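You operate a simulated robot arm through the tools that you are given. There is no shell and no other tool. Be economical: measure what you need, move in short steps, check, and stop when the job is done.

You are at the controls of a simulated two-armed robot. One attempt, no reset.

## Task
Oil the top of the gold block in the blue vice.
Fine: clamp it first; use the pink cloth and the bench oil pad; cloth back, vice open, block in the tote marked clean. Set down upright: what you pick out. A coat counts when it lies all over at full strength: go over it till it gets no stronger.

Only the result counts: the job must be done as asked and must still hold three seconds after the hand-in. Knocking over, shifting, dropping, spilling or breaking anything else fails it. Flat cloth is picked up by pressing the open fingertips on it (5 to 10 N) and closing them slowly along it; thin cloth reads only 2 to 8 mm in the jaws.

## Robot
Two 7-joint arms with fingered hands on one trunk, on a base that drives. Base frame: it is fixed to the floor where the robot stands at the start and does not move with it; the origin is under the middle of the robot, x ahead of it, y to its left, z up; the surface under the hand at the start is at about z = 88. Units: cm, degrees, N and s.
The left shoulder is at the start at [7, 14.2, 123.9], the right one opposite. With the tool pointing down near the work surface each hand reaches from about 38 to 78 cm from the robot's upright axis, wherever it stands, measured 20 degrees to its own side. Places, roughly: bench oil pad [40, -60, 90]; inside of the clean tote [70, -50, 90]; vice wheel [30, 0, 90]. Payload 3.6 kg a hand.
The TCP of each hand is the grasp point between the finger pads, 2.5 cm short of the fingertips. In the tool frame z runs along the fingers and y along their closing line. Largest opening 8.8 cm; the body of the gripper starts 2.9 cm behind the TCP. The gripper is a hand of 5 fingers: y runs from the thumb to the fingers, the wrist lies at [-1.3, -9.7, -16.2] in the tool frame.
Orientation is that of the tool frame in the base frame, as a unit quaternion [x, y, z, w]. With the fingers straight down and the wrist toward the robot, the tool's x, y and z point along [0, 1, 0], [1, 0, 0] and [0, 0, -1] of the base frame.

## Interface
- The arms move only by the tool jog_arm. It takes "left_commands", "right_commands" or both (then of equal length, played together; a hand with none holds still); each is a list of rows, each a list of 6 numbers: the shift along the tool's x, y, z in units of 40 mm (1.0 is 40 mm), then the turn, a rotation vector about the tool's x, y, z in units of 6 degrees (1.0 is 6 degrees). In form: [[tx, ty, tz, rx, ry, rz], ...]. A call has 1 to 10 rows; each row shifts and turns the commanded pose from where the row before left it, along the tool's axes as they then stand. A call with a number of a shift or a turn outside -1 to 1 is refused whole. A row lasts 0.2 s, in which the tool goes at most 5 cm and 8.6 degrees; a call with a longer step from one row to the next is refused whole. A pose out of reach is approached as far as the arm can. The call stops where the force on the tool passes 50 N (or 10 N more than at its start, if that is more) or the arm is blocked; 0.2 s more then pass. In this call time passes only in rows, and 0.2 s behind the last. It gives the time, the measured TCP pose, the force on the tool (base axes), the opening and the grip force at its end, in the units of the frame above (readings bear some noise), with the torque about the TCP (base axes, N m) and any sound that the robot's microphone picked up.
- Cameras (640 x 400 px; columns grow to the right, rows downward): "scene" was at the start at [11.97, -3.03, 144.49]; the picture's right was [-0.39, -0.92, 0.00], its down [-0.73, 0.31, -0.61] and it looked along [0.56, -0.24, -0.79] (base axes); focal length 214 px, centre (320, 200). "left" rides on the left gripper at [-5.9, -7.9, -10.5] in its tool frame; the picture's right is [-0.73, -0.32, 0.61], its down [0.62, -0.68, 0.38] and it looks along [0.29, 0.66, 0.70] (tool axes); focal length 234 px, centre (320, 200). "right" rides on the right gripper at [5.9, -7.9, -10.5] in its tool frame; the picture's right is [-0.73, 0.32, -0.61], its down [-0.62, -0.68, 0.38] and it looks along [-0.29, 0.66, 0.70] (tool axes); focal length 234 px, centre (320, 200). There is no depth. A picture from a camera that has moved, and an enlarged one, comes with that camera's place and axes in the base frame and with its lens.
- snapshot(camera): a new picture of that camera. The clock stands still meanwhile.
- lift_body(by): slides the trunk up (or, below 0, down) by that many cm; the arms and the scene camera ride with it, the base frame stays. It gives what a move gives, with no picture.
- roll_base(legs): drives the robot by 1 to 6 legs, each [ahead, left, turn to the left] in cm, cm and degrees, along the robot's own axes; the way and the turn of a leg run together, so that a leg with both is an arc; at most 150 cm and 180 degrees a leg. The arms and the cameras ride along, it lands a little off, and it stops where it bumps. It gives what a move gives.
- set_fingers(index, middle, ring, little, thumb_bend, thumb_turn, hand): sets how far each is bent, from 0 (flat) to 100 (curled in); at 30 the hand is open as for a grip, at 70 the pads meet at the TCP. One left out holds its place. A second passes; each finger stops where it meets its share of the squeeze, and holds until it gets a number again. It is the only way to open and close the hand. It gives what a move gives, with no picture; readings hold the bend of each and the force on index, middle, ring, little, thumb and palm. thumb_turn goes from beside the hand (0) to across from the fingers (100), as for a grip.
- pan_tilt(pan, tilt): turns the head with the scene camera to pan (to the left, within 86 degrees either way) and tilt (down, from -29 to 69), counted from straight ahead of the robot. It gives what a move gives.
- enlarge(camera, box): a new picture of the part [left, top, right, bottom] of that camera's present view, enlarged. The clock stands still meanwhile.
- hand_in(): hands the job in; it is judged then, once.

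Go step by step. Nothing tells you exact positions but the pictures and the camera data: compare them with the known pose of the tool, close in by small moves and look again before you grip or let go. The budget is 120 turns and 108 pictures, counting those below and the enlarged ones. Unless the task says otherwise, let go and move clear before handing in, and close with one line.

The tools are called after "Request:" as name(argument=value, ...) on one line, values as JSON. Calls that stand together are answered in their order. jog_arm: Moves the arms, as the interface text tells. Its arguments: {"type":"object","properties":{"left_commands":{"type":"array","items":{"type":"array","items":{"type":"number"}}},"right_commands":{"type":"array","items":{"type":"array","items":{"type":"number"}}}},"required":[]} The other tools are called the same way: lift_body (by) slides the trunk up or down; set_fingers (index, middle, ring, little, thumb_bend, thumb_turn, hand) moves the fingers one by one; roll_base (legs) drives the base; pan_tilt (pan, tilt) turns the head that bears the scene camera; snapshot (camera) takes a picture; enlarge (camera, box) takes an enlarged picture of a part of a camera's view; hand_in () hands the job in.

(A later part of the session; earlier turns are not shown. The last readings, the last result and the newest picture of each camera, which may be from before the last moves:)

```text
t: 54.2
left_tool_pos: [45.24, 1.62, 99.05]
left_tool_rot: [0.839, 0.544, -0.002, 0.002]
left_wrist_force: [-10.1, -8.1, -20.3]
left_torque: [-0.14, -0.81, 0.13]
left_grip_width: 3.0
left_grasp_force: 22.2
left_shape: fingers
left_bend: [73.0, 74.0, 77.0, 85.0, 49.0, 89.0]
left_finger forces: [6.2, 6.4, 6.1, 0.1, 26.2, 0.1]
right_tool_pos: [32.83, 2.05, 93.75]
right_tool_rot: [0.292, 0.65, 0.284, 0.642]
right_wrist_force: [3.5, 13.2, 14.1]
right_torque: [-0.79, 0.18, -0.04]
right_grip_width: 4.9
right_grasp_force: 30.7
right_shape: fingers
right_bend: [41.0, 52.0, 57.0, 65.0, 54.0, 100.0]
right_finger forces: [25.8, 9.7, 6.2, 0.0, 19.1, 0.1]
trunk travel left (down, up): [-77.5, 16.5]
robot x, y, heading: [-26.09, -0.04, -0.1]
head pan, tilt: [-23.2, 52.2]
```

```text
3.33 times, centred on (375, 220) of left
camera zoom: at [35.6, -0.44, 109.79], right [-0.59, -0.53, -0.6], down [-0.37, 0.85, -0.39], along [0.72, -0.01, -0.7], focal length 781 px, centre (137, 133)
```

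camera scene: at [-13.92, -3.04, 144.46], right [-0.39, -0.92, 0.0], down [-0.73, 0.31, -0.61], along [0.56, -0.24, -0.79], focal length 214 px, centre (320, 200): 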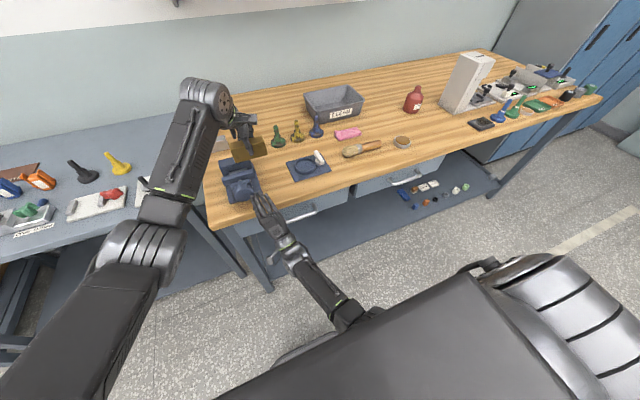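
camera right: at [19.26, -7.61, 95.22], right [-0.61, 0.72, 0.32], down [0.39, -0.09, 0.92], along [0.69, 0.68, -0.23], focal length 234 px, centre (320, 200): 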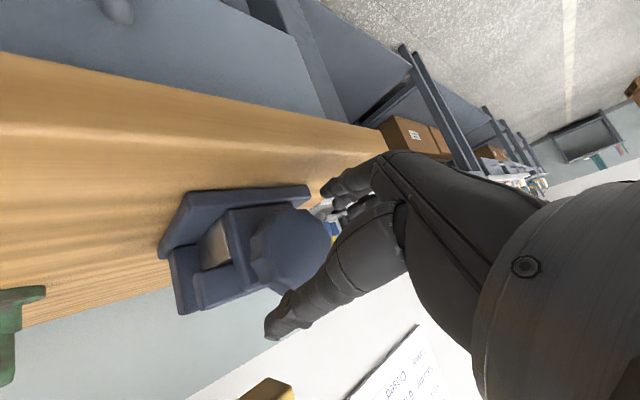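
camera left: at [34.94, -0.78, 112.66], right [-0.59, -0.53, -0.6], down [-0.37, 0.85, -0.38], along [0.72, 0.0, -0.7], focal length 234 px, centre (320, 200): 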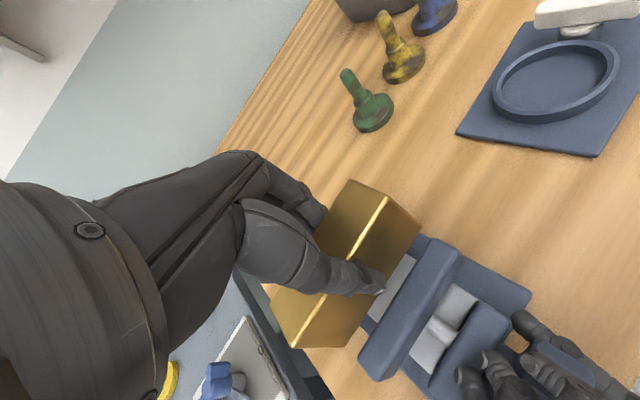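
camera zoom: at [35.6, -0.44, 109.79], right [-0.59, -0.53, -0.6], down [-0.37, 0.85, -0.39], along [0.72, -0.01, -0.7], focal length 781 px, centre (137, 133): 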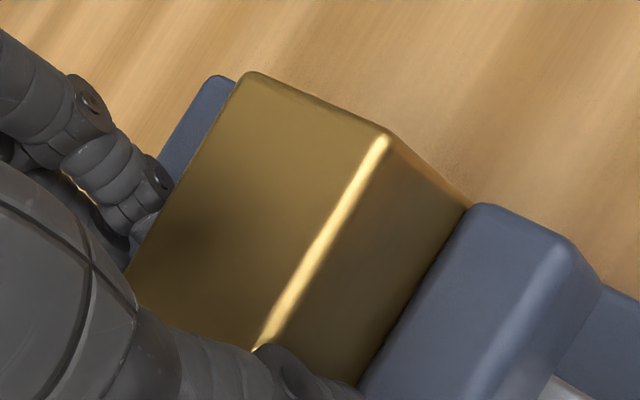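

The block is against the fixed jaw and the movable jaw is closing up. Another stroke.

Request:
set_fingers(hand="right", index=30, middle=30, ring=30, little=30, thumb_bend=30)

Request:
jog_arm(right_commands=[[0, 0, 0, 0, 0, -1], [0, 0, 0, 0, 0, -1], [0, 0, 0, 0, 0, -1], [0, 0, 0, 0, 0, -1], [0, 0, 0, 0, 0, -1], [0, 0, 0, 0, 0, -1], [0, 0, 0, 0, 0, -1], [0, 0, 0, 0, 0, -1], [0, 0, 0, 0, 0, -1], [0, 0, 0, 0, 0, -1]])

Request:
set_fingers(hand="right", index=65, middle=65, ring=65, little=65, thumb_bend=65)

Request:
jog_arm(right_commands=[[0, 0, 0, 0, 0, 1], [0, 0, 0, 0, 0, 1], [0, 0, 0, 0, 0, 1], [0, 0, 0, 0, 0, 1], [0, 0, 0, 0, 0, 1]])

Request:
jog_arm(right_commands=[[0, 0, 0, 0, 0, 1], [0, 0, 0, 0, 0, 1], [0, 0, 0, 0, 0, 1], [0, 0, 0, 0, 0, 1], [0, 0, 0, 0, 0, 1]])

Request:
enlarge(camera="left", box=[240, 150, 520, 400])

```text
t: 55.2
left_tool_pos: [45.48, 1.58, 99.19]
left_tool_rot: [0.839, 0.543, -0.001, -0.001]
left_wrist_force: [-7.9, -0.4, -11.7]
left_torque: [-0.03, -0.4, 0.0]
left_grip_width: 2.94
left_grasp_force: 22.1
left_shape: fingers
left_bend: [73.0, 74.0, 77.0, 85.0, 49.0, 89.0]
left_finger forces: [5.6, 6.2, 6.5, 0.1, 25.4, 0.0]
right_tool_pos: [33.01, 1.5, 93.82]
right_tool_rot: [0.293, 0.649, 0.282, 0.643]
right_wrist_force: [-0.4, 1.3, 0.1]
right_torque: [0.02, -0.04, 0.03]
right_grip_width: 8.54
right_grasp_force: 0.7
right_shape: fingers
right_bend: [30.0, 30.0, 30.0, 30.0, 30.0, 98.0]
right_finger forces: [0.8, 0.1, 0.0, 0.0, 0.0, 0.0]
trunk travel left (down, up): [-77.5, 16.5]
robot x, y, heading: [-25.8, 0.1, 0.2]
head pan, tilt: [-23.2, 52.2]
```

```text
t: 57.4
left_tool_pos: [45.33, 1.56, 99.22]
left_tool_rot: [0.839, 0.544, -0.001, 0.0]
left_wrist_force: [-6.3, 0.2, -8.8]
left_torque: [0.04, -0.39, 0.02]
left_grip_width: 2.96
left_grasp_force: 22.8
left_shape: fingers
left_bend: [73.0, 74.0, 77.0, 85.0, 49.0, 89.0]
left_finger forces: [6.0, 7.0, 7.3, 0.0, 25.1, 0.0]
right_tool_pos: [33.09, 2.23, 94.28]
right_tool_rot: [-0.066, 0.708, -0.07, 0.699]
right_wrist_force: [0.2, 0.4, -0.8]
right_torque: [-0.03, 0.01, -0.01]
right_grip_width: 8.51
right_grasp_force: 0.1
right_shape: fingers
right_bend: [30.0, 30.0, 30.0, 30.0, 30.0, 97.0]
right_finger forces: [0.0, 0.1, 0.0, 0.0, 0.1, 0.0]
trunk travel left (down, up): [-77.5, 16.5]
robot x, y, heading: [-25.88, -0.03, -0.0]
head pan, tilt: [-23.2, 52.2]
```

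```text
t: 58.4
left_tool_pos: [45.27, 1.71, 99.11]
left_tool_rot: [0.839, 0.545, 0.0, -0.001]
left_wrist_force: [-4.2, 1.6, -9.6]
left_torque: [0.02, -0.44, 0.01]
left_grip_width: 2.93
left_grasp_force: 22.6
left_shape: fingers
left_bend: [73.0, 74.0, 77.0, 85.0, 49.0, 89.0]
left_finger forces: [6.4, 7.4, 7.5, 0.0, 24.7, 0.1]
right_tool_pos: [33.07, 2.31, 94.35]
right_tool_rot: [-0.066, 0.709, -0.07, 0.699]
right_wrist_force: [-1.1, -2.2, 4.4]
right_torque: [-0.11, 0.12, 0.63]
right_grip_width: 5.4
right_grasp_force: 22.1
right_shape: fingers
right_bend: [43.0, 50.0, 63.0, 65.0, 50.0, 97.0]
right_finger forces: [11.8, 7.7, 1.3, 0.1, 23.6, 0.0]
trunk travel left (down, up): [-77.5, 16.5]
robot x, y, heading: [-25.97, -0.03, -0.0]
head pan, tilt: [-23.2, 52.2]
```

```text
t: 59.6
left_tool_pos: [45.28, 1.58, 99.01]
left_tool_rot: [0.839, 0.544, 0.0, -0.002]
left_wrist_force: [-8.6, 3.0, -11.2]
left_torque: [0.03, -0.63, 0.01]
left_grip_width: 2.98
left_grasp_force: 24.5
left_shape: fingers
left_bend: [73.0, 74.0, 77.0, 85.0, 49.0, 89.0]
left_finger forces: [6.7, 7.7, 7.1, 0.0, 27.8, 0.0]
right_tool_pos: [33.18, 2.14, 94.32]
right_tool_rot: [0.12, 0.702, 0.115, 0.693]
right_wrist_force: [-2.8, -10.5, -0.5]
right_torque: [-0.71, 0.17, 0.52]
right_grip_width: 5.33
right_grasp_force: 20.5
right_shape: fingers
right_bend: [44.0, 57.0, 64.0, 65.0, 52.0, 100.0]
right_finger forces: [12.9, 3.0, 1.0, 0.1, 24.3, 0.1]
trunk travel left (down, up): [-77.5, 16.5]
robot x, y, heading: [-26.49, -0.07, 0.1]
head pan, tilt: [-23.2, 52.2]
```

```text
t: 60.8
left_tool_pos: [45.3, 1.71, 99.18]
left_tool_rot: [0.84, 0.543, -0.002, 0.001]
left_wrist_force: [-8.0, -5.5, -16.7]
left_torque: [-0.09, -0.66, 0.05]
left_grip_width: 2.97
left_grasp_force: 22.7
left_shape: fingers
left_bend: [73.0, 74.0, 77.0, 85.0, 49.0, 89.0]
left_finger forces: [6.9, 6.6, 6.3, 0.1, 25.9, 0.0]
right_tool_pos: [32.89, 1.85, 93.73]
right_tool_rot: [0.291, 0.65, 0.285, 0.642]
right_wrist_force: [8.4, 8.4, 18.6]
right_torque: [-0.96, 0.27, 0.12]
right_grip_width: 5.17
right_grasp_force: 28.2
right_shape: fingers
right_bend: [40.0, 53.0, 58.0, 65.0, 53.0, 100.0]
right_finger forces: [24.1, 9.4, 5.0, 0.1, 18.7, 0.0]
trunk travel left (down, up): [-77.5, 16.5]
robot x, y, heading: [-26.03, -0.25, 0.2]
head pan, tilt: [-23.2, 52.2]
```

```text
1.60 times, centred on (380, 275) of left
camera zoom: at [35.58, -0.51, 109.81], right [-0.59, -0.53, -0.6], down [-0.37, 0.85, -0.38], along [0.72, -0.01, -0.7], focal length 375 px, centre (224, 80)
```

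zoom: 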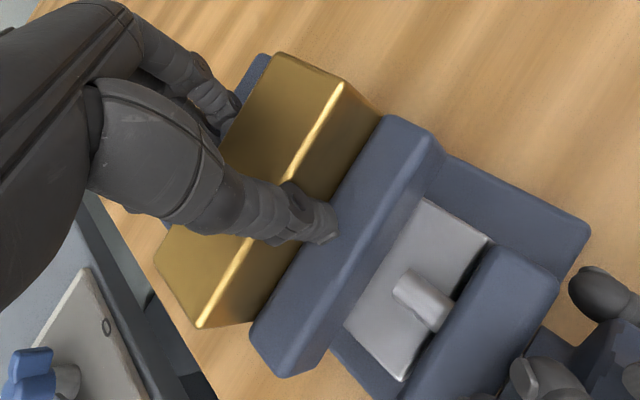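

The jaw no longer moves, so it is clamped up to my grip's slip torque. One more stroke with a firmer squeeze to make it tight.

Request:
set_fingers(hand="right", index=30, middle=30, ring=30, little=30, thumb_bend=30)

Request:
jog_arm(right_commands=[[0, 0, 0, 0, 0, -1], [0, 0, 0, 0, 0, -1], [0, 0, 0, 0, 0, -1], [0, 0, 0, 0, 0, -1], [0, 0, 0, 0, 0, -1], [0, 0, 0, 0, 0, -1], [0, 0, 0, 0, 0, -1], [0, 0, 0, 0, 0, -1], [0, 0, 0, 0, 0, -1], [0, 0, 0, 0, 0, -1]])

Request:
set_fingers(hand="right", index=90, middle=90, ring=90, little=75, thumb_bend=90)

Request:
jog_arm(right_commands=[[0, 0, 0, 0, 0, 1], [0, 0, 0, 0, 0, 1], [0, 0, 0, 0, 0, 1], [0, 0, 0, 0, 0, 1], [0, 0, 0, 0, 0, 1]])

Request:
jog_arm(right_commands=[[0, 0, 0, 0, 0, 1], [0, 0, 0, 0, 0, 1], [0, 0, 0, 0, 0, 1], [0, 0, 0, 0, 0, 1], [0, 0, 0, 0, 0, 1]])

Request:
enlarge(camera="left", box=[240, 150, 520, 400])

```text
t: 61.8
left_tool_pos: [45.33, 1.65, 99.2]
left_tool_rot: [0.839, 0.543, 0.0, -0.001]
left_wrist_force: [-8.2, -1.1, -10.0]
left_torque: [-0.04, -0.36, 0.02]
left_grip_width: 2.97
left_grasp_force: 21.7
left_shape: fingers
left_bend: [73.0, 74.0, 77.0, 85.0, 49.0, 89.0]
left_finger forces: [6.0, 6.2, 6.1, 0.0, 25.4, 0.1]
right_tool_pos: [33.09, 1.53, 93.85]
right_tool_rot: [0.293, 0.649, 0.283, 0.643]
right_wrist_force: [-0.7, 0.5, 0.3]
right_torque: [-0.01, -0.05, -0.01]
right_grip_width: 8.52
right_grasp_force: 0.8
right_shape: fingers
right_bend: [30.0, 30.0, 30.0, 30.0, 30.0, 98.0]
right_finger forces: [0.6, 0.0, 0.0, 0.1, 0.0, 0.1]
trunk travel left (down, up): [-77.5, 16.5]
robot x, y, heading: [-26.35, -0.11, 0.2]
head pan, tilt: [-23.2, 52.2]
```

```text
t: 64.0
left_tool_pos: [45.39, 1.6, 99.11]
left_tool_rot: [0.839, 0.544, 0.0, 0.0]
left_wrist_force: [-7.0, -0.9, -9.4]
left_torque: [-0.01, -0.35, 0.02]
left_grip_width: 2.96
left_grasp_force: 21.9
left_shape: fingers
left_bend: [73.0, 74.0, 77.0, 85.0, 49.0, 89.0]
left_finger forces: [6.1, 6.2, 6.6, 0.1, 25.2, 0.0]
right_tool_pos: [32.89, 2.21, 94.41]
right_tool_rot: [-0.065, 0.709, -0.07, 0.699]
right_wrist_force: [0.0, -0.2, 0.0]
right_torque: [0.0, 0.0, -0.01]
right_grip_width: 8.51
right_grasp_force: 0.0
right_shape: fingers
right_bend: [30.0, 30.0, 30.0, 30.0, 30.0, 97.0]
right_finger forces: [0.0, 0.0, 0.0, 0.0, 0.1, 0.0]
trunk travel left (down, up): [-77.5, 16.5]
robot x, y, heading: [-26.65, 0.15, 0.1]
head pan, tilt: [-23.2, 52.2]
```

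```text
t: 65.0
left_tool_pos: [45.25, 1.54, 99.04]
left_tool_rot: [0.839, 0.544, 0.0, 0.0]
left_wrist_force: [-7.5, -0.6, -8.9]
left_torque: [-0.07, -0.38, 0.06]
left_grip_width: 2.97
left_grasp_force: 22.1
left_shape: fingers
left_bend: [73.0, 74.0, 77.0, 85.0, 49.0, 89.0]
left_finger forces: [6.4, 6.7, 6.2, 0.0, 25.6, 0.0]
right_tool_pos: [32.88, 2.23, 94.36]
right_tool_rot: [-0.066, 0.708, -0.069, 0.7]
right_wrist_force: [2.4, -0.6, 6.8]
right_torque: [-0.23, 0.11, 0.63]
right_grip_width: 4.63
right_grasp_force: 29.7
right_shape: fingers
right_bend: [38.0, 50.0, 65.0, 75.0, 61.0, 96.0]
right_finger forces: [11.9, 8.9, 9.1, 0.1, 29.1, 0.1]
trunk travel left (down, up): [-77.5, 16.5]
robot x, y, heading: [-26.03, 0.12, 0.1]
head pan, tilt: [-23.2, 52.2]
```

```text
t: 66.2
left_tool_pos: [45.35, 1.67, 99.21]
left_tool_rot: [0.839, 0.544, 0.0, -0.001]
left_wrist_force: [-9.8, 3.0, -8.8]
left_torque: [0.05, -0.51, -0.04]
left_grip_width: 3.01
left_grasp_force: 24.2
left_shape: fingers
left_bend: [73.0, 74.0, 77.0, 85.0, 49.0, 89.0]
left_finger forces: [6.3, 7.6, 6.5, 0.1, 28.4, 0.0]
right_tool_pos: [33.0, 2.1, 94.47]
right_tool_rot: [0.12, 0.701, 0.114, 0.693]
right_wrist_force: [0.2, -8.7, -0.7]
right_torque: [-0.94, 0.38, 0.92]
right_grip_width: 4.54
right_grasp_force: 34.3
right_shape: fingers
right_bend: [71.0, 56.0, 64.0, 75.0, 62.0, 100.0]
right_finger forces: [27.4, 3.2, 8.5, 0.1, 30.6, 0.1]
trunk travel left (down, up): [-77.5, 16.5]
robot x, y, heading: [-26.18, -0.09, 0.0]
head pan, tilt: [-23.2, 52.2]
```

```text
t: 67.4
left_tool_pos: [45.24, 1.49, 99.12]
left_tool_rot: [0.84, 0.542, -0.002, 0.0]
left_wrist_force: [-11.9, -4.0, -11.2]
left_torque: [-0.08, -0.49, 0.04]
left_grip_width: 2.98
left_grasp_force: 23.5
left_shape: fingers
left_bend: [73.0, 74.0, 77.0, 85.0, 49.0, 89.0]
left_finger forces: [6.3, 6.2, 5.6, 0.0, 28.2, 0.0]
right_tool_pos: [32.95, 1.8, 93.92]
right_tool_rot: [0.291, 0.649, 0.285, 0.642]
right_wrist_force: [15.9, 4.0, 19.7]
right_torque: [-1.38, 0.02, 0.67]
right_grip_width: 4.69
right_grasp_force: 35.4
right_shape: fingers
right_bend: [37.0, 53.0, 60.0, 75.0, 63.0, 100.0]
right_finger forces: [23.6, 7.9, 11.8, 0.3, 28.4, 0.1]
trunk travel left (down, up): [-77.5, 16.5]
robot x, y, heading: [-26.43, -0.25, 0.1]
head pan, tilt: [-23.2, 52.2]
```

```text
1.60 times, centred on (380, 275) of left
camera zoom: at [35.63, -0.55, 109.8], right [-0.59, -0.53, -0.6], down [-0.37, 0.85, -0.38], along [0.72, -0.01, -0.7], focal length 375 px, centre (224, 80)
```

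zoom: 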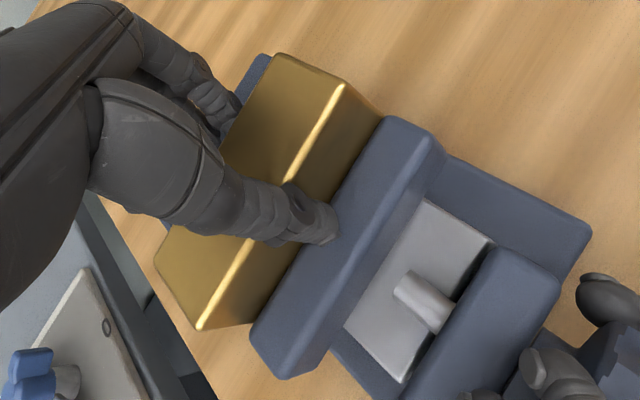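

The torque rose to 1.4 Nm with no jaw motion: it is clamped. I'll test it with a tiny upward pull by the left hand.

Request:
jog_arm(left_commands=[[0, 0, -0.03, 0, 0, 0]])

```text
t: 67.8
left_tool_pos: [45.27, 1.69, 99.26]
left_tool_rot: [0.839, 0.544, -0.001, -0.001]
left_wrist_force: [-8.7, -3.6, -15.9]
left_torque: [-0.1, -0.54, 0.1]
left_grip_width: 2.99
left_grasp_force: 21.5
left_shape: fingers
left_bend: [73.0, 73.0, 77.0, 85.0, 49.0, 89.0]
left_finger forces: [6.5, 6.3, 5.9, 0.1, 23.6, 0.0]
right_tool_pos: [33.0, 1.65, 93.72]
right_tool_rot: [0.292, 0.649, 0.283, 0.643]
right_wrist_force: [4.7, 4.6, 17.6]
right_torque: [-1.23, -0.11, 0.71]
right_grip_width: 4.71
right_grasp_force: 35.5
right_shape: fingers
right_bend: [35.0, 52.0, 60.0, 75.0, 65.0, 100.0]
right_finger forces: [26.7, 7.8, 10.0, 0.0, 25.9, 0.1]
trunk travel left (down, up): [-77.5, 16.5]
robot x, y, heading: [-26.14, 0.01, 0.1]
head pan, tilt: [-23.2, 52.2]
```

It resists. I'll return and let go with the left hand.

Request:
jog_arm(left_commands=[[0, 0, 0.015, 0, 0, 0]])

Request:
set_fingers(hand="left", index=60, middle=60, ring=60, little=60, thumb_bend=42)

Request:
enlarge(camera="left", box=[240, 150, 520, 400])

```text
t: 68.2
left_tool_pos: [45.27, 1.65, 99.19]
left_tool_rot: [0.839, 0.544, -0.001, 0.0]
left_wrist_force: [-7.6, -5.6, -14.7]
left_torque: [-0.08, -0.58, 0.1]
left_grip_width: 2.99
left_grasp_force: 21.2
left_shape: fingers
left_bend: [73.0, 73.0, 77.0, 85.0, 49.0, 89.0]
left_finger forces: [6.6, 6.6, 6.2, 0.0, 23.4, 0.0]
right_tool_pos: [33.05, 1.62, 93.87]
right_tool_rot: [0.293, 0.648, 0.283, 0.643]
right_wrist_force: [-1.8, 5.3, 10.8]
right_torque: [-1.24, -0.04, 0.79]
right_grip_width: 4.66
right_grasp_force: 36.0
right_shape: fingers
right_bend: [34.0, 52.0, 61.0, 75.0, 65.0, 100.0]
right_finger forces: [29.4, 6.7, 9.3, 0.1, 25.2, 0.1]
trunk travel left (down, up): [-77.5, 16.5]
robot x, y, heading: [-26.2, 0.21, 0.1]
head pan, tilt: [-23.2, 52.2]
```

```text
t: 69.2
left_tool_pos: [45.26, 1.55, 99.3]
left_tool_rot: [0.839, 0.544, 0.001, 0.0]
left_wrist_force: [-4.2, -3.7, 9.1]
left_torque: [0.08, 0.34, 0.15]
left_grip_width: 4.37
left_grasp_force: 4.1
left_shape: fingers
left_bend: [60.0, 60.0, 60.0, 60.0, 39.0, 94.0]
left_finger forces: [0.0, 0.0, 0.0, 0.1, 8.6, 0.1]
right_tool_pos: [33.03, 1.64, 94.11]
right_tool_rot: [0.292, 0.647, 0.283, 0.645]
right_wrist_force: [-0.2, 1.5, 0.4]
right_torque: [-1.27, 0.19, 0.61]
right_grip_width: 4.67
right_grasp_force: 33.6
right_shape: fingers
right_bend: [35.0, 54.0, 64.0, 75.0, 65.0, 100.0]
right_finger forces: [28.2, 5.1, 7.7, 0.1, 26.8, 0.1]
trunk travel left (down, up): [-77.5, 16.5]
robot x, y, heading: [-26.16, 0.01, 0.1]
head pan, tilt: [-23.2, 52.2]
```

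```text
1.60 times, centred on (380, 275) of left
camera zoom: at [35.45, -0.57, 110.0], right [-0.59, -0.53, -0.61], down [-0.37, 0.85, -0.38], along [0.72, 0.0, -0.69], focal length 375 px, centre (224, 80)
```

zoom: 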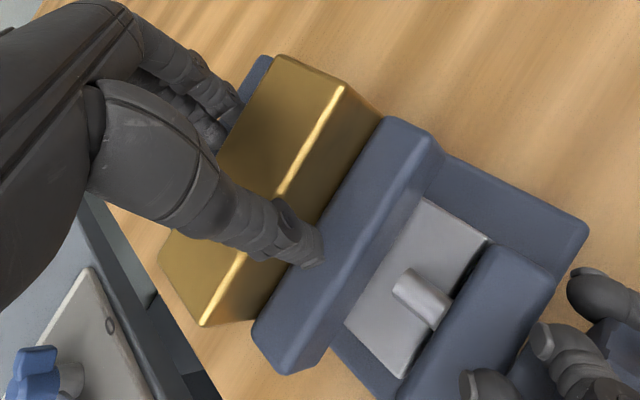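

The block stays put. The thumb rests on the jaw top, so I'll raise a little, open fully, then lift clear.

Request:
jog_arm(left_commands=[[0, 0, -0.12, 0, 0, 0]])

Request:
set_fingers(hand="left", index=30, middle=30, ring=30, little=30, thumb_bend=30)

Request:
jog_arm(left_commands=[[0, 0, -0.3, 0, 0, 0], [0, 0, -0.6, 0, 0, 0], [0, 0, -0.8, 0, 0, 0], [0, 0, -0.8, 0, 0, 0], [0, 0, -0.8, 0, 0, 0]])

Request:
set_fingers(hand="right", index=30, middle=30, ring=30, little=30, thumb_bend=30)

Request:
enlarge(camera="scene", box=[215, 135, 295, 205])

Request:
snapshot(camera="left")

```text
t: 69.6
left_tool_pos: [45.11, 1.71, 99.77]
left_tool_rot: [0.838, 0.545, 0.0, -0.001]
left_wrist_force: [-3.7, -1.5, -1.4]
left_torque: [-0.06, -0.02, 0.11]
left_grip_width: 4.33
left_grasp_force: 2.3
left_shape: fingers
left_bend: [60.0, 60.0, 60.0, 60.0, 39.0, 95.0]
left_finger forces: [0.0, 0.1, 0.0, 0.1, 4.2, 0.1]
right_tool_pos: [32.9, 1.6, 94.15]
right_tool_rot: [0.293, 0.646, 0.284, 0.645]
right_wrist_force: [-4.5, -2.3, 4.2]
right_torque: [-0.93, -0.02, 0.56]
right_grip_width: 4.63
right_grasp_force: 33.0
right_shape: fingers
right_bend: [34.0, 55.0, 65.0, 75.0, 65.0, 100.0]
right_finger forces: [27.0, 4.9, 7.8, 0.1, 27.1, 0.0]
trunk travel left (down, up): [-77.5, 16.5]
robot x, y, heading: [-26.34, 0.39, 0.0]
head pan, tilt: [-23.2, 52.2]
```

```text
t: 70.6
left_tool_pos: [45.24, 1.58, 99.81]
left_tool_rot: [0.839, 0.544, 0.001, 0.0]
left_wrist_force: [0.3, -1.2, 0.1]
left_torque: [0.0, 0.04, 0.0]
left_grip_width: 8.45
left_grasp_force: 0.1
left_shape: fingers
left_bend: [30.0, 30.0, 30.0, 30.0, 30.0, 97.0]
left_finger forces: [0.0, 0.0, 0.1, 0.0, 0.1, 0.1]
right_tool_pos: [33.03, 1.64, 93.98]
right_tool_rot: [0.292, 0.647, 0.283, 0.645]
right_wrist_force: [-3.2, -3.5, 9.9]
right_torque: [-1.04, -0.09, 0.6]
right_grip_width: 4.63
right_grasp_force: 35.3
right_shape: fingers
right_bend: [34.0, 55.0, 65.0, 75.0, 65.0, 100.0]
right_finger forces: [27.8, 5.3, 8.8, 0.1, 28.4, 0.0]
trunk travel left (down, up): [-77.5, 16.5]
robot x, y, heading: [-26.25, -0.04, -0.0]
head pan, tilt: [-23.2, 52.2]
```

```text
t: 71.8
left_tool_pos: [45.35, 1.46, 112.86]
left_tool_rot: [0.839, 0.544, 0.0, -0.001]
left_wrist_force: [0.2, -0.2, -0.2]
left_torque: [-0.01, 0.02, 0.01]
left_grip_width: 8.49
left_grasp_force: 0.1
left_shape: fingers
left_bend: [30.0, 30.0, 30.0, 30.0, 30.0, 97.0]
left_finger forces: [0.1, 0.0, 0.0, 0.0, 0.0, 0.0]
right_tool_pos: [33.02, 1.48, 94.07]
right_tool_rot: [0.293, 0.647, 0.283, 0.644]
right_wrist_force: [-0.6, -4.2, 15.3]
right_torque: [-0.98, -0.1, 0.51]
right_grip_width: 4.61
right_grasp_force: 36.1
right_shape: fingers
right_bend: [34.0, 54.0, 65.0, 75.0, 65.0, 100.0]
right_finger forces: [27.7, 6.5, 11.0, 0.0, 27.6, 0.0]
trunk travel left (down, up): [-77.5, 16.5]
robot x, y, heading: [-26.26, -0.2, 0.1]
head pan, tilt: [-23.2, 52.2]
```

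```text
t: 72.8
left_tool_pos: [45.51, 1.47, 112.79]
left_tool_rot: [0.839, 0.544, 0.0, -0.001]
left_wrist_force: [-0.1, -0.5, -0.5]
left_torque: [0.01, -0.01, 0.0]
left_grip_width: 8.45
left_grasp_force: 0.1
left_shape: fingers
left_bend: [30.0, 30.0, 30.0, 30.0, 30.0, 97.0]
left_finger forces: [0.0, 0.0, 0.0, 0.0, 0.1, 0.0]
right_tool_pos: [33.14, 1.66, 93.87]
right_tool_rot: [0.293, 0.649, 0.282, 0.643]
right_wrist_force: [-0.8, 0.5, 0.7]
right_torque: [-0.02, 0.0, -0.04]
right_grip_width: 8.5
right_grasp_force: 0.6
right_shape: fingers
right_bend: [30.0, 30.0, 30.0, 30.0, 30.0, 98.0]
right_finger forces: [0.4, 0.1, 0.0, 0.0, 0.0, 0.0]
trunk travel left (down, up): [-77.5, 16.5]
robot x, y, heading: [-26.14, -0.29, 0.2]
head pan, tilt: [-23.2, 52.2]
```

```text
5.71 times, centred on (255, 170) of scene
camera zoom: at [-14.21, -3.0, 144.49], right [-0.39, -0.92, 0.0], down [-0.73, 0.31, -0.61], along [0.56, -0.24, -0.79], focal length 1226 px, centre (691, 371)
```

zoom: 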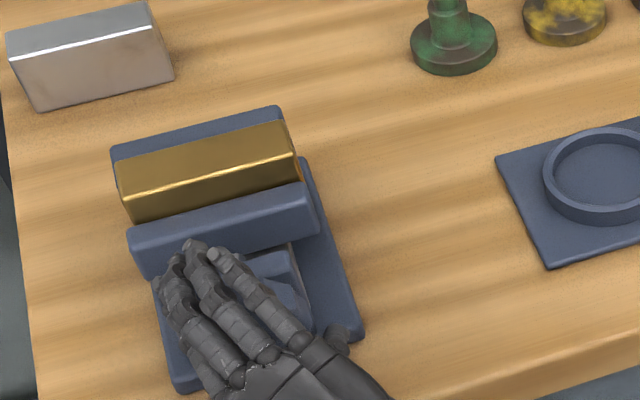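

```text
54 pictures are left
camera left: at [35.81, -0.57, 123.38], right [-0.59, -0.53, -0.61], down [-0.37, 0.85, -0.38], along [0.72, 0.0, -0.7], focal length 234 px, centre (320, 200)
```

left: 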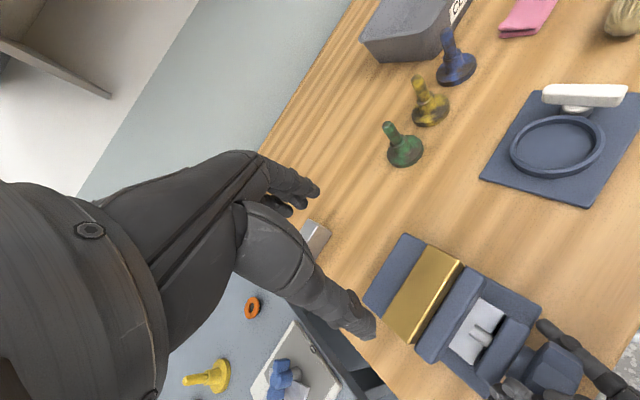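

The block looks lower than before; I'll check it closely.

Request:
enlarge(camera="left", box=[350, 220, 560, 380])

Request:
enlarge(camera="scene", box=[230, 145, 275, 180])

```text
2.50 times, centred on (455, 300) of left
camera zoom: at [35.81, -0.57, 123.38], right [-0.59, -0.53, -0.61], down [-0.37, 0.85, -0.38], along [0.72, 0.0, -0.7], focal length 585 px, centre (-18, -50)
```

zoom: 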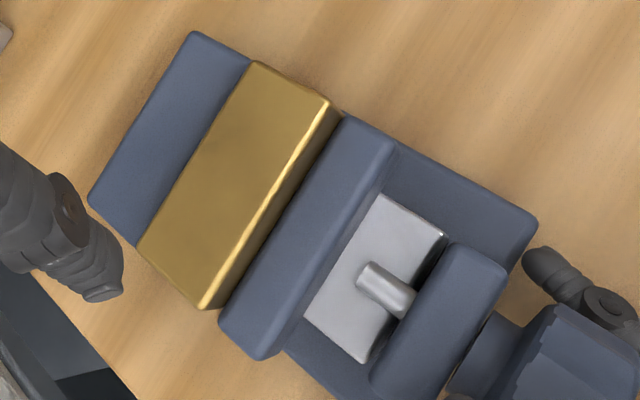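

```text
11.43 times, centred on (252, 162) of scene
camera zoom: at [-14.21, -3.0, 144.49], right [-0.39, -0.92, 0.0], down [-0.73, 0.31, -0.61], along [0.56, -0.24, -0.79], focal length 2451 px, centre (1091, 629)
```

zoom: 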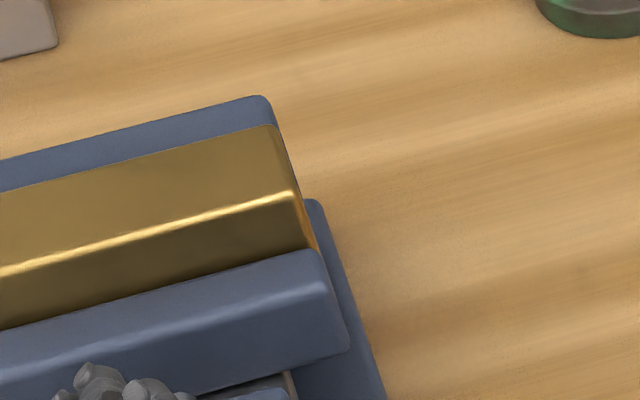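

The block is held with its top near z 97.8 (x 41.7–44.9, y -2.7 to 6.5). Now the right hand backs off from the wheel and I tuck the left hand up.

Request:
jog_arm(right_commands=[[0, 0, 0, 0, 0, -1], [0, 0, 0, 0, 0, -1], [0, 0, 0, 0, 0, -1], [0, 0, 0, 0, 0, -1], [0, 0, 0, 0, 0, -1], [0, 0, 0, 0, 0, -1], [0, 0, 0, 0, 0, -1], [0, 0, 0, 0, 0, -1], [0, 0, -0.7, 0, 0, 0], [0, 0, -0.9, 0, 0, 0]], left_commands=[[0, -0.5, -0.5, 0, 0, 0], [0, -0.5, -0.5, 0, 0, 0], [0, -0.5, -0.5, 0, 0, 0], [0, -0.5, -0.3, 0, 0, 0], [0.3, 0, 0, 0, 0, 0], [0.3, 0, 0, 0, 0, 0], [0.3, 0, 0, 0, 0, 0], [0.3, 0, 0, 0, 0, 0], [0, 0, 0, 0, 0, 0], [0, 0, 0, 0, 0, 0]])

Request:
jog_arm(right_commands=[[-0.6, -0.6, 0, 0, 0, 0], [-0.6, -0.6, 0, 0, 0, 0], [-0.6, -0.6, 0, 0, 0, 0], [-0.6, -0.6, 0, 0, 0, 0], [-0.6, -0.6, 0, 0, 0, 0], [-0.6, -0.6, 0, 0, 0, 0], [-0.6, -0.7, 0, 0, 0, 0], [-0.6, -0.7, 0, 0, 0, 0], [-0.6, -0.7, 0, 0, 0, 0], [-0.6, -0.7, 0, 0, 0, 0]])

Request:
jog_arm(right_commands=[[0, 0, 0, 0.815, 0.815, 0.815], [0, 0, 0, 0.815, 0.815, 0.815], [0, 0, 0, 0.815, 0.815, 0.815], [0, 0, 0, 0.815, 0.815, 0.815], [0, 0, 0, 0.815, 0.815, 0.815], [0, 0, 0, 0.815, 0.815, 0.815], [0, 0, 0, 0.815, 0.815, 0.815]])

Request:
jog_arm(right_commands=[[0, 0, 0, 0.815, 0.815, 0.815], [0, 0, 0, 0.815, 0.815, 0.815], [0, 0, 0, 0.815, 0.815, 0.815], [0, 0, 0, 0.815, 0.815, 0.815], [0, 0, 0, 0.815, 0.815, 0.815], [0, 0, 0, 0.815, 0.815, 0.815], [0, 0, 0, 0.815, 0.815, 0.815], [0, 0, 0, 0.14, 0.14, 0.14]])

Request:
snapshot(camera="scene")

```text
t: 75.0
left_tool_pos: [40.02, 9.4, 120.23]
left_tool_rot: [0.839, 0.544, 0.0, 0.0]
left_wrist_force: [-1.0, -0.4, -0.1]
left_torque: [0.02, 0.0, -0.03]
left_grip_width: 8.43
left_grasp_force: 0.0
left_shape: fingers
left_bend: [30.0, 30.0, 30.0, 30.0, 30.0, 98.0]
left_finger forces: [0.0, 0.1, 0.0, 0.1, 0.1, 0.0]
right_tool_pos: [26.5, 2.41, 94.35]
right_tool_rot: [0.008, 0.711, 0.003, 0.703]
right_wrist_force: [0.4, 0.1, -0.4]
right_torque: [0.01, 0.01, 0.04]
right_grip_width: 8.51
right_grasp_force: 0.1
right_shape: fingers
right_bend: [30.0, 30.0, 30.0, 30.0, 30.0, 97.0]
right_finger forces: [0.0, 0.0, 0.0, 0.0, 0.0, 0.1]
trunk travel left (down, up): [-77.5, 16.5]
robot x, y, heading: [-26.39, 0.02, 0.2]
head pan, tilt: [-23.2, 52.2]
```

```text
t: 77.2
left_tool_pos: [39.98, 9.28, 120.12]
left_tool_rot: [0.84, 0.543, -0.001, -0.001]
left_wrist_force: [-0.3, 0.4, 0.2]
left_torque: [0.02, -0.01, 0.01]
left_grip_width: 8.46
left_grasp_force: 0.1
left_shape: fingers
left_bend: [30.0, 30.0, 30.0, 30.0, 30.0, 98.0]
left_finger forces: [0.0, 0.0, 0.0, 0.1, 0.1, 0.1]
right_tool_pos: [26.78, -23.77, 118.08]
right_tool_rot: [0.008, 0.712, 0.003, 0.703]
right_wrist_force: [0.5, 0.1, 0.5]
right_torque: [0.0, 0.0, 0.0]
right_grip_width: 8.51
right_grasp_force: 0.0
right_shape: fingers
right_bend: [30.0, 30.0, 30.0, 30.0, 30.0, 97.0]
right_finger forces: [0.0, 0.1, 0.0, 0.0, 0.0, 0.1]
trunk travel left (down, up): [-77.5, 16.5]
robot x, y, heading: [-26.14, -0.11, 0.0]
head pan, tilt: [-23.2, 52.2]
```

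```text
t: 78.8
left_tool_pos: [40.2, 9.32, 120.04]
left_tool_rot: [0.839, 0.544, 0.0, 0.0]
left_wrist_force: [0.0, -0.3, -0.2]
left_torque: [0.01, -0.02, 0.0]
left_grip_width: 8.47
left_grasp_force: 0.0
left_shape: fingers
left_bend: [30.0, 30.0, 30.0, 30.0, 30.0, 98.0]
left_finger forces: [0.1, 0.1, 0.0, 0.0, 0.1, 0.0]
right_tool_pos: [26.83, -23.7, 117.95]
right_tool_rot: [0.411, 0.818, 0.004, 0.403]
right_wrist_force: [-0.4, -0.1, -1.0]
right_torque: [-0.02, 0.03, -0.02]
right_grip_width: 8.51
right_grasp_force: 0.0
right_shape: fingers
right_bend: [30.0, 30.0, 30.0, 30.0, 30.0, 97.0]
right_finger forces: [0.0, 0.0, 0.0, 0.0, 0.0, 0.0]
trunk travel left (down, up): [-77.5, 16.5]
robot x, y, heading: [-26.12, 0.05, -0.2]
head pan, tilt: [-23.2, 52.2]
```

```text
t: 80.6
left_tool_pos: [40.13, 9.26, 120.06]
left_tool_rot: [0.839, 0.544, 0.0, 0.0]
left_wrist_force: [-0.4, 0.4, -0.4]
left_torque: [0.01, 0.02, -0.04]
left_grip_width: 8.43
left_grasp_force: 0.1
left_shape: fingers
left_bend: [30.0, 30.0, 30.0, 30.0, 30.0, 98.0]
left_finger forces: [0.0, 0.1, 0.0, 0.0, 0.0, 0.0]
right_tool_pos: [26.88, -23.64, 117.92]
right_tool_rot: [0.709, 0.705, 0.003, -0.011]
right_wrist_force: [-0.2, -0.3, -0.2]
right_torque: [0.02, -0.01, 0.01]
right_grip_width: 8.5
right_grasp_force: 0.0
right_shape: fingers
right_bend: [30.0, 30.0, 30.0, 30.0, 30.0, 97.0]
right_finger forces: [0.1, 0.0, 0.1, 0.0, 0.0, 0.0]
trunk travel left (down, up): [-77.5, 16.5]
robot x, y, heading: [-26.01, 0.02, 0.0]
head pan, tilt: [-23.2, 52.2]
```

```text
51 pictures are left
camera scene: at [-14.19, -3.04, 144.49], right [-0.39, -0.92, 0.0], down [-0.73, 0.31, -0.61], along [0.56, -0.24, -0.79], focal length 214 px, centre (320, 200)
```

scene: 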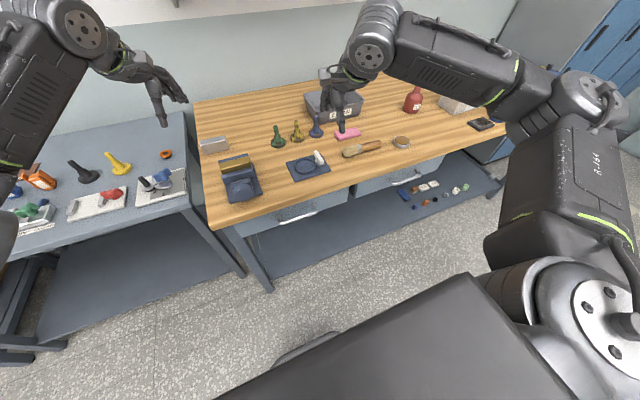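

Now I'll drive the base to face the cloth and oil pad.

Request:
roll_base(legs=[[0, -33, 0], [18, 0, 0]])

Request:
snapshot(camera="scene")

Request:
snapshot(camera="right")

```text
t: 83.9
left_tool_pos: [57.74, -23.84, 120.19]
left_tool_rot: [0.84, 0.543, 0.0, 0.0]
left_wrist_force: [0.6, 0.3, 0.2]
left_torque: [-0.06, -0.03, 0.02]
left_grip_width: 8.47
left_grasp_force: 0.0
left_shape: fingers
left_bend: [30.0, 30.0, 30.0, 30.0, 30.0, 98.0]
left_finger forces: [0.1, 0.1, 0.0, 0.0, 0.0, 0.0]
right_tool_pos: [44.51, -56.76, 118.0]
right_tool_rot: [0.71, 0.704, 0.003, -0.01]
right_wrist_force: [-0.5, 0.3, 0.7]
right_torque: [0.01, -0.01, 0.01]
right_grip_width: 8.54
right_grasp_force: 0.0
right_shape: fingers
right_bend: [30.0, 30.0, 30.0, 30.0, 30.0, 97.0]
right_finger forces: [0.0, 0.1, 0.0, 0.0, 0.1, 0.0]
trunk travel left (down, up): [-77.5, 16.5]
robot x, y, heading: [-8.13, -33.27, 0.2]
head pan, tilt: [-23.2, 52.2]
```

```text
50 pictures are left
camera scene: at [3.45, -36.14, 144.52], right [-0.39, -0.92, 0.0], down [-0.73, 0.31, -0.61], along [0.56, -0.24, -0.79], focal length 214 px, centre (320, 200)
```

scene: 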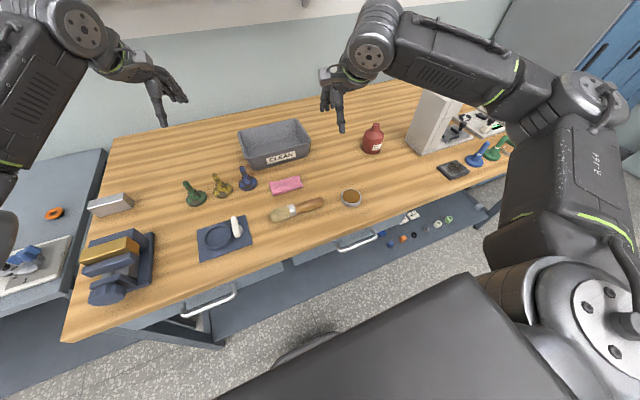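

```text
49 pictures are left
camera right: at [36.57, -51.16, 128.77], right [0.32, -0.74, 0.59], down [-0.69, -0.61, -0.39], along [0.65, -0.28, -0.71], focal length 234 px, centre (320, 200)
```

right: 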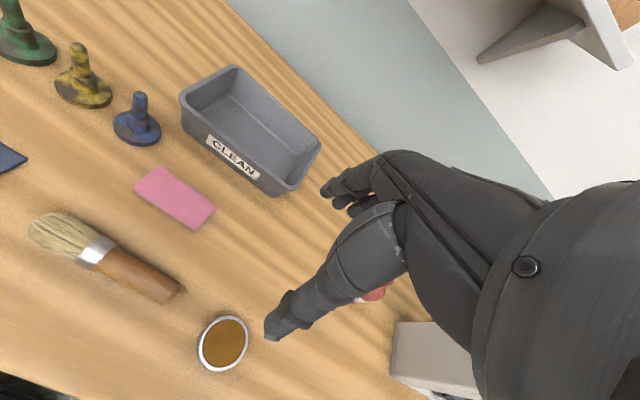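

Cloth is about x 51–56, y -50 to -39.5; the oil pad is at [39.9, -62.6]. I'll bring the right hand over the cloth with fingers part closed.

Request:
jog_arm(right_commands=[[0.51, 0.38, 0.55, 0, 0, 0], [0.51, 0.38, 0.55, 0, 0, 0], [0.51, 0.38, 0.55, 0, 0, 0], [0.51, 0.38, 0.55, 0, 0, 0], [0.51, 0.38, 0.55, 0, 0, 0], [0.51, 0.38, 0.55, 0, 0, 0], [0, 0, 0.7, 0, 0, 0], [0, 0, 0.7, 0, 0, 0]])

Request:
set_fingers(hand="right", index=50, middle=50, ring=50, little=50, thumb_bend=50)

Request:
snapshot(camera="right")

Request:
enlarge(camera="scene", box=[220, 110, 380, 230])

```text
t: 85.7
left_tool_pos: [58.0, -24.0, 120.04]
left_tool_rot: [0.84, 0.543, 0.0, -0.001]
left_wrist_force: [0.0, 0.2, 0.4]
left_torque: [0.02, 0.04, -0.04]
left_grip_width: 8.44
left_grasp_force: 0.1
left_shape: fingers
left_bend: [30.0, 30.0, 30.0, 30.0, 30.0, 98.0]
left_finger forces: [0.0, 0.0, 0.0, 0.1, 0.0, 0.1]
right_tool_pos: [53.61, -44.39, 99.13]
right_tool_rot: [0.71, 0.704, 0.002, -0.01]
right_wrist_force: [-1.4, 0.0, -0.2]
right_torque: [-0.05, 0.01, 0.0]
right_grip_width: 8.48
right_grasp_force: 0.0
right_shape: fingers
right_bend: [30.0, 30.0, 30.0, 30.0, 30.0, 97.0]
right_finger forces: [0.1, 0.0, 0.0, 0.1, 0.2, 0.1]
trunk travel left (down, up): [-77.5, 16.5]
robot x, y, heading: [-8.34, -33.07, -0.0]
head pan, tilt: [-23.2, 52.2]
```

```text
t: 86.7
left_tool_pos: [57.95, -23.86, 120.15]
left_tool_rot: [0.839, 0.544, 0.0, -0.001]
left_wrist_force: [0.6, -0.4, -0.2]
left_torque: [-0.02, 0.0, -0.02]
left_grip_width: 8.44
left_grasp_force: 0.0
left_shape: fingers
left_bend: [30.0, 30.0, 30.0, 30.0, 30.0, 98.0]
left_finger forces: [0.0, 0.0, 0.0, 0.0, 0.0, 0.1]
right_tool_pos: [53.68, -44.3, 99.21]
right_tool_rot: [0.71, 0.704, 0.002, -0.01]
right_wrist_force: [0.1, -0.2, 0.1]
right_torque: [-0.03, 0.03, 0.02]
right_grip_width: 4.21
right_grasp_force: 0.1
right_shape: fingers
right_bend: [50.0, 50.0, 50.0, 50.0, 50.0, 97.0]
right_finger forces: [0.1, 0.0, 0.0, 0.1, 0.0, 0.0]
trunk travel left (down, up): [-77.5, 16.5]
robot x, y, heading: [-8.39, -33.32, -0.2]
head pan, tilt: [-23.2, 52.2]
```

```text
48 pictures are left
camera right: at [45.86, -38.66, 110.01], right [0.32, -0.74, 0.59], down [-0.69, -0.61, -0.39], along [0.65, -0.28, -0.71], focal length 234 px, centre (320, 200)
```

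right: 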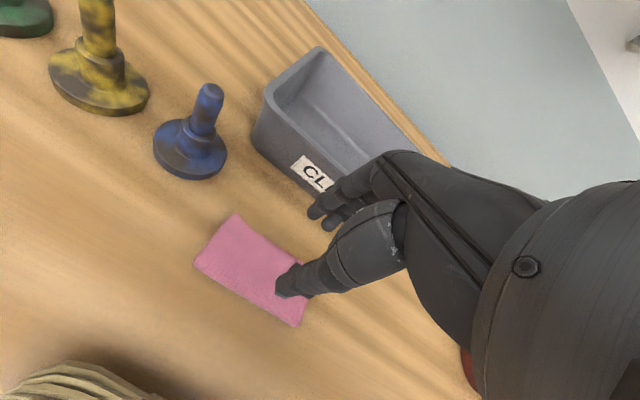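

```text
3.33 times, centred on (300, 170) of scene
camera zoom: at [3.72, -36.18, 144.49], right [-0.39, -0.92, 0.0], down [-0.73, 0.31, -0.61], along [0.56, -0.24, -0.79], focal length 715 px, centre (387, 300)
```

zoom: 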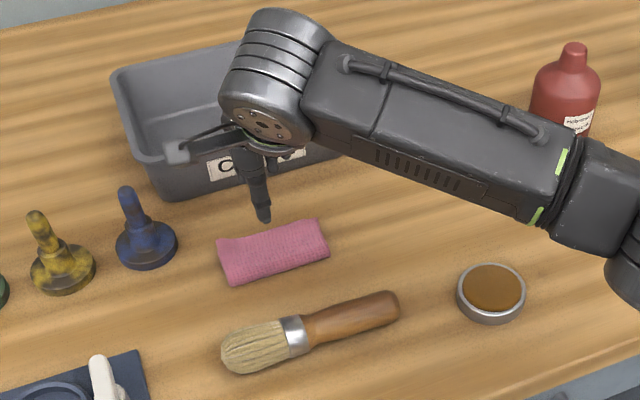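

The hand is centred over the cloth. Lowering until I feel it.

Request:
jog_arm(right_commands=[[0, 0, 0.5, 0, 0, 0], [0, 0, 0.5, 0, 0, 0], [0, 0, 0.5, 0, 0, 0], [0, 0, 0.2, 0, 0, 0]])

Request:
jog_arm(right_commands=[[0, 0, 0.08, 0, 0, 0], [0, 0, 0.05, 0, 0, 0]])

```text
t: 87.7
left_tool_pos: [57.98, -23.86, 120.24]
left_tool_rot: [0.839, 0.544, 0.0, 0.0]
left_wrist_force: [0.5, -1.1, -0.4]
left_torque: [-0.02, -0.01, -0.02]
left_grip_width: 8.43
left_grasp_force: 0.1
left_shape: fingers
left_bend: [30.0, 30.0, 30.0, 30.0, 30.0, 98.0]
left_finger forces: [0.0, 0.0, 0.0, 0.1, 0.1, 0.1]
right_tool_pos: [53.43, -44.33, 92.67]
right_tool_rot: [0.71, 0.704, 0.003, -0.008]
right_wrist_force: [3.2, -0.4, 8.4]
right_torque: [-0.02, -0.32, 0.0]
right_grip_width: 4.33
right_grasp_force: 3.9
right_shape: fingers
right_bend: [49.0, 48.0, 50.0, 50.0, 50.0, 97.0]
right_finger forces: [3.1, 4.2, 0.3, 0.0, 0.0, 0.1]
trunk travel left (down, up): [-77.5, 16.5]
robot x, y, heading: [-8.47, -33.35, -0.0]
head pan, tilt: [-23.2, 52.2]
```

```text
t: 88.3
left_tool_pos: [57.76, -23.83, 120.35]
left_tool_rot: [0.839, 0.544, 0.0, 0.001]
left_wrist_force: [0.4, 0.1, 0.0]
left_torque: [0.01, -0.05, 0.01]
left_grip_width: 8.47
left_grasp_force: 0.0
left_shape: fingers
left_bend: [30.0, 30.0, 30.0, 30.0, 30.0, 98.0]
left_finger forces: [0.1, 0.1, 0.0, 0.0, 0.0, 0.0]
right_tool_pos: [53.4, -44.2, 92.2]
right_tool_rot: [0.71, 0.704, 0.005, -0.008]
right_wrist_force: [6.3, -0.4, 25.6]
right_torque: [-0.2, -0.89, 0.03]
right_grip_width: 4.54
right_grasp_force: 11.3
right_shape: fingers
right_bend: [46.0, 46.0, 48.0, 50.0, 50.0, 97.0]
right_finger forces: [9.6, 6.9, 6.0, 0.0, 0.1, 0.0]
trunk travel left (down, up): [-77.5, 16.5]
robot x, y, heading: [-8.43, -32.96, 0.0]
head pan, tilt: [-23.2, 52.2]
```

The fingers press but the thumb doesn't touch yet. I'll raise a little and tip the hand 6° so the thumb comes down.

Request:
jog_arm(right_commands=[[0, 0, -0.1, -1, 0, 0]])

Request:
enlarge(camera="right", box=[160, 120, 400, 320])

```text
t: 88.7
left_tool_pos: [57.98, -23.98, 120.13]
left_tool_rot: [0.839, 0.544, 0.0, 0.0]
left_wrist_force: [-0.1, 0.8, 0.1]
left_torque: [0.03, 0.0, -0.01]
left_grip_width: 8.44
left_grasp_force: 0.1
left_shape: fingers
left_bend: [30.0, 30.0, 30.0, 30.0, 30.0, 98.0]
left_finger forces: [0.0, 0.0, 0.1, 0.1, 0.0, 0.0]
right_tool_pos: [53.42, -44.24, 92.08]
right_tool_rot: [0.71, 0.703, 0.037, 0.026]
right_wrist_force: [0.9, 1.8, 6.7]
right_torque: [-0.01, -0.1, 0.05]
right_grip_width: 4.46
right_grasp_force: 2.6
right_shape: fingers
right_bend: [48.0, 48.0, 50.0, 50.0, 49.0, 97.0]
right_finger forces: [1.8, 1.9, 0.8, 0.1, 1.1, 0.0]
trunk travel left (down, up): [-77.5, 16.5]
robot x, y, heading: [-8.47, -32.75, -0.0]
head pan, tilt: [-23.2, 52.2]
```

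```text
2.00 times, centred on (280, 220) of right
camera zoom: at [44.53, -38.49, 102.04], right [0.26, -0.74, 0.62], down [-0.65, -0.61, -0.45], along [0.71, -0.29, -0.64], focal length 468 px, centre (400, 160)
```

zoom: 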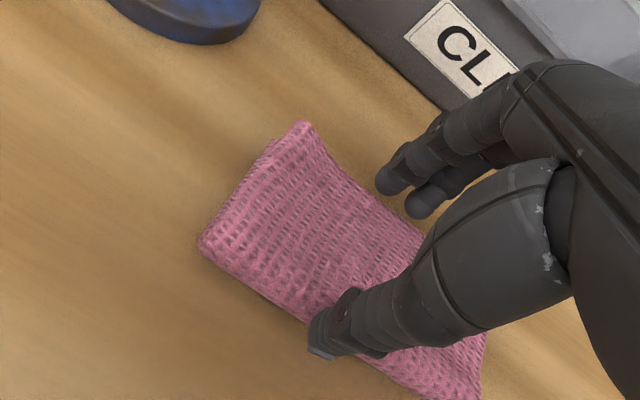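

Both sides touch now at about 7 N total. Closing slowly along the cloth.

Request:
set_fingers(hand="right", index=55, middle=55, ring=55, little=55, thumb_bend=54)

Request:
set_fingers(hand="right", index=60, middle=60, ring=60, little=60, thumb_bend=59)

Request:
enlarge(camera="right", box=[160, 120, 400, 320])

```text
t: 89.7
left_tool_pos: [58.0, -23.91, 120.13]
left_tool_rot: [0.839, 0.543, -0.001, -0.001]
left_wrist_force: [-1.0, 0.3, -0.1]
left_torque: [-0.02, 0.02, 0.0]
left_grip_width: 8.48
left_grasp_force: 0.0
left_shape: fingers
left_bend: [30.0, 30.0, 30.0, 30.0, 30.0, 98.0]
left_finger forces: [0.0, 0.0, 0.0, 0.0, 0.0, 0.1]
right_tool_pos: [53.42, -44.34, 92.35]
right_tool_rot: [0.71, 0.703, 0.039, 0.028]
right_wrist_force: [0.3, -0.4, 1.7]
right_torque: [-0.04, -0.03, 0.04]
right_grip_width: 4.17
right_grasp_force: 3.1
right_shape: fingers
right_bend: [52.0, 52.0, 54.0, 55.0, 49.0, 97.0]
right_finger forces: [1.4, 1.4, 0.5, 0.0, 2.7, 0.0]
trunk travel left (down, up): [-77.5, 16.5]
robot x, y, heading: [-8.35, -33.0, -0.1]
head pan, tilt: [-23.2, 52.2]
```

```text
t: 90.7
left_tool_pos: [57.89, -23.93, 120.21]
left_tool_rot: [0.84, 0.543, 0.0, -0.001]
left_wrist_force: [-0.2, -0.4, -0.4]
left_torque: [0.0, 0.01, -0.02]
left_grip_width: 8.46
left_grasp_force: 0.0
left_shape: fingers
left_bend: [30.0, 30.0, 30.0, 30.0, 30.0, 98.0]
left_finger forces: [0.0, 0.0, 0.0, 0.0, 0.1, 0.0]
right_tool_pos: [53.44, -44.2, 92.37]
right_tool_rot: [0.71, 0.703, 0.039, 0.026]
right_wrist_force: [1.4, -0.9, 5.1]
right_torque: [-0.05, -0.02, 0.04]
right_grip_width: 3.91
right_grasp_force: 6.6
right_shape: fingers
right_bend: [54.0, 55.0, 57.0, 60.0, 49.0, 97.0]
right_finger forces: [2.8, 3.5, 1.3, 0.1, 5.8, 0.0]
trunk travel left (down, up): [-77.5, 16.5]
robot x, y, heading: [-8.51, -33.28, -0.0]
head pan, tilt: [-23.2, 52.2]
```

```text
2.00 times, centred on (280, 220) of right
camera zoom: at [44.62, -38.53, 102.23], right [0.26, -0.74, 0.62], down [-0.65, -0.61, -0.46], along [0.72, -0.28, -0.64], focal length 468 px, centre (400, 160)
```

zoom: 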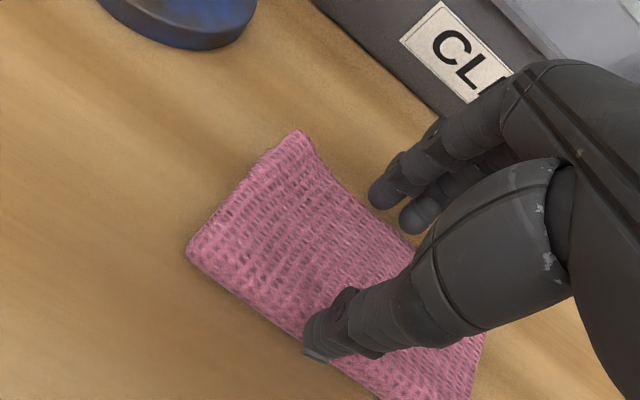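

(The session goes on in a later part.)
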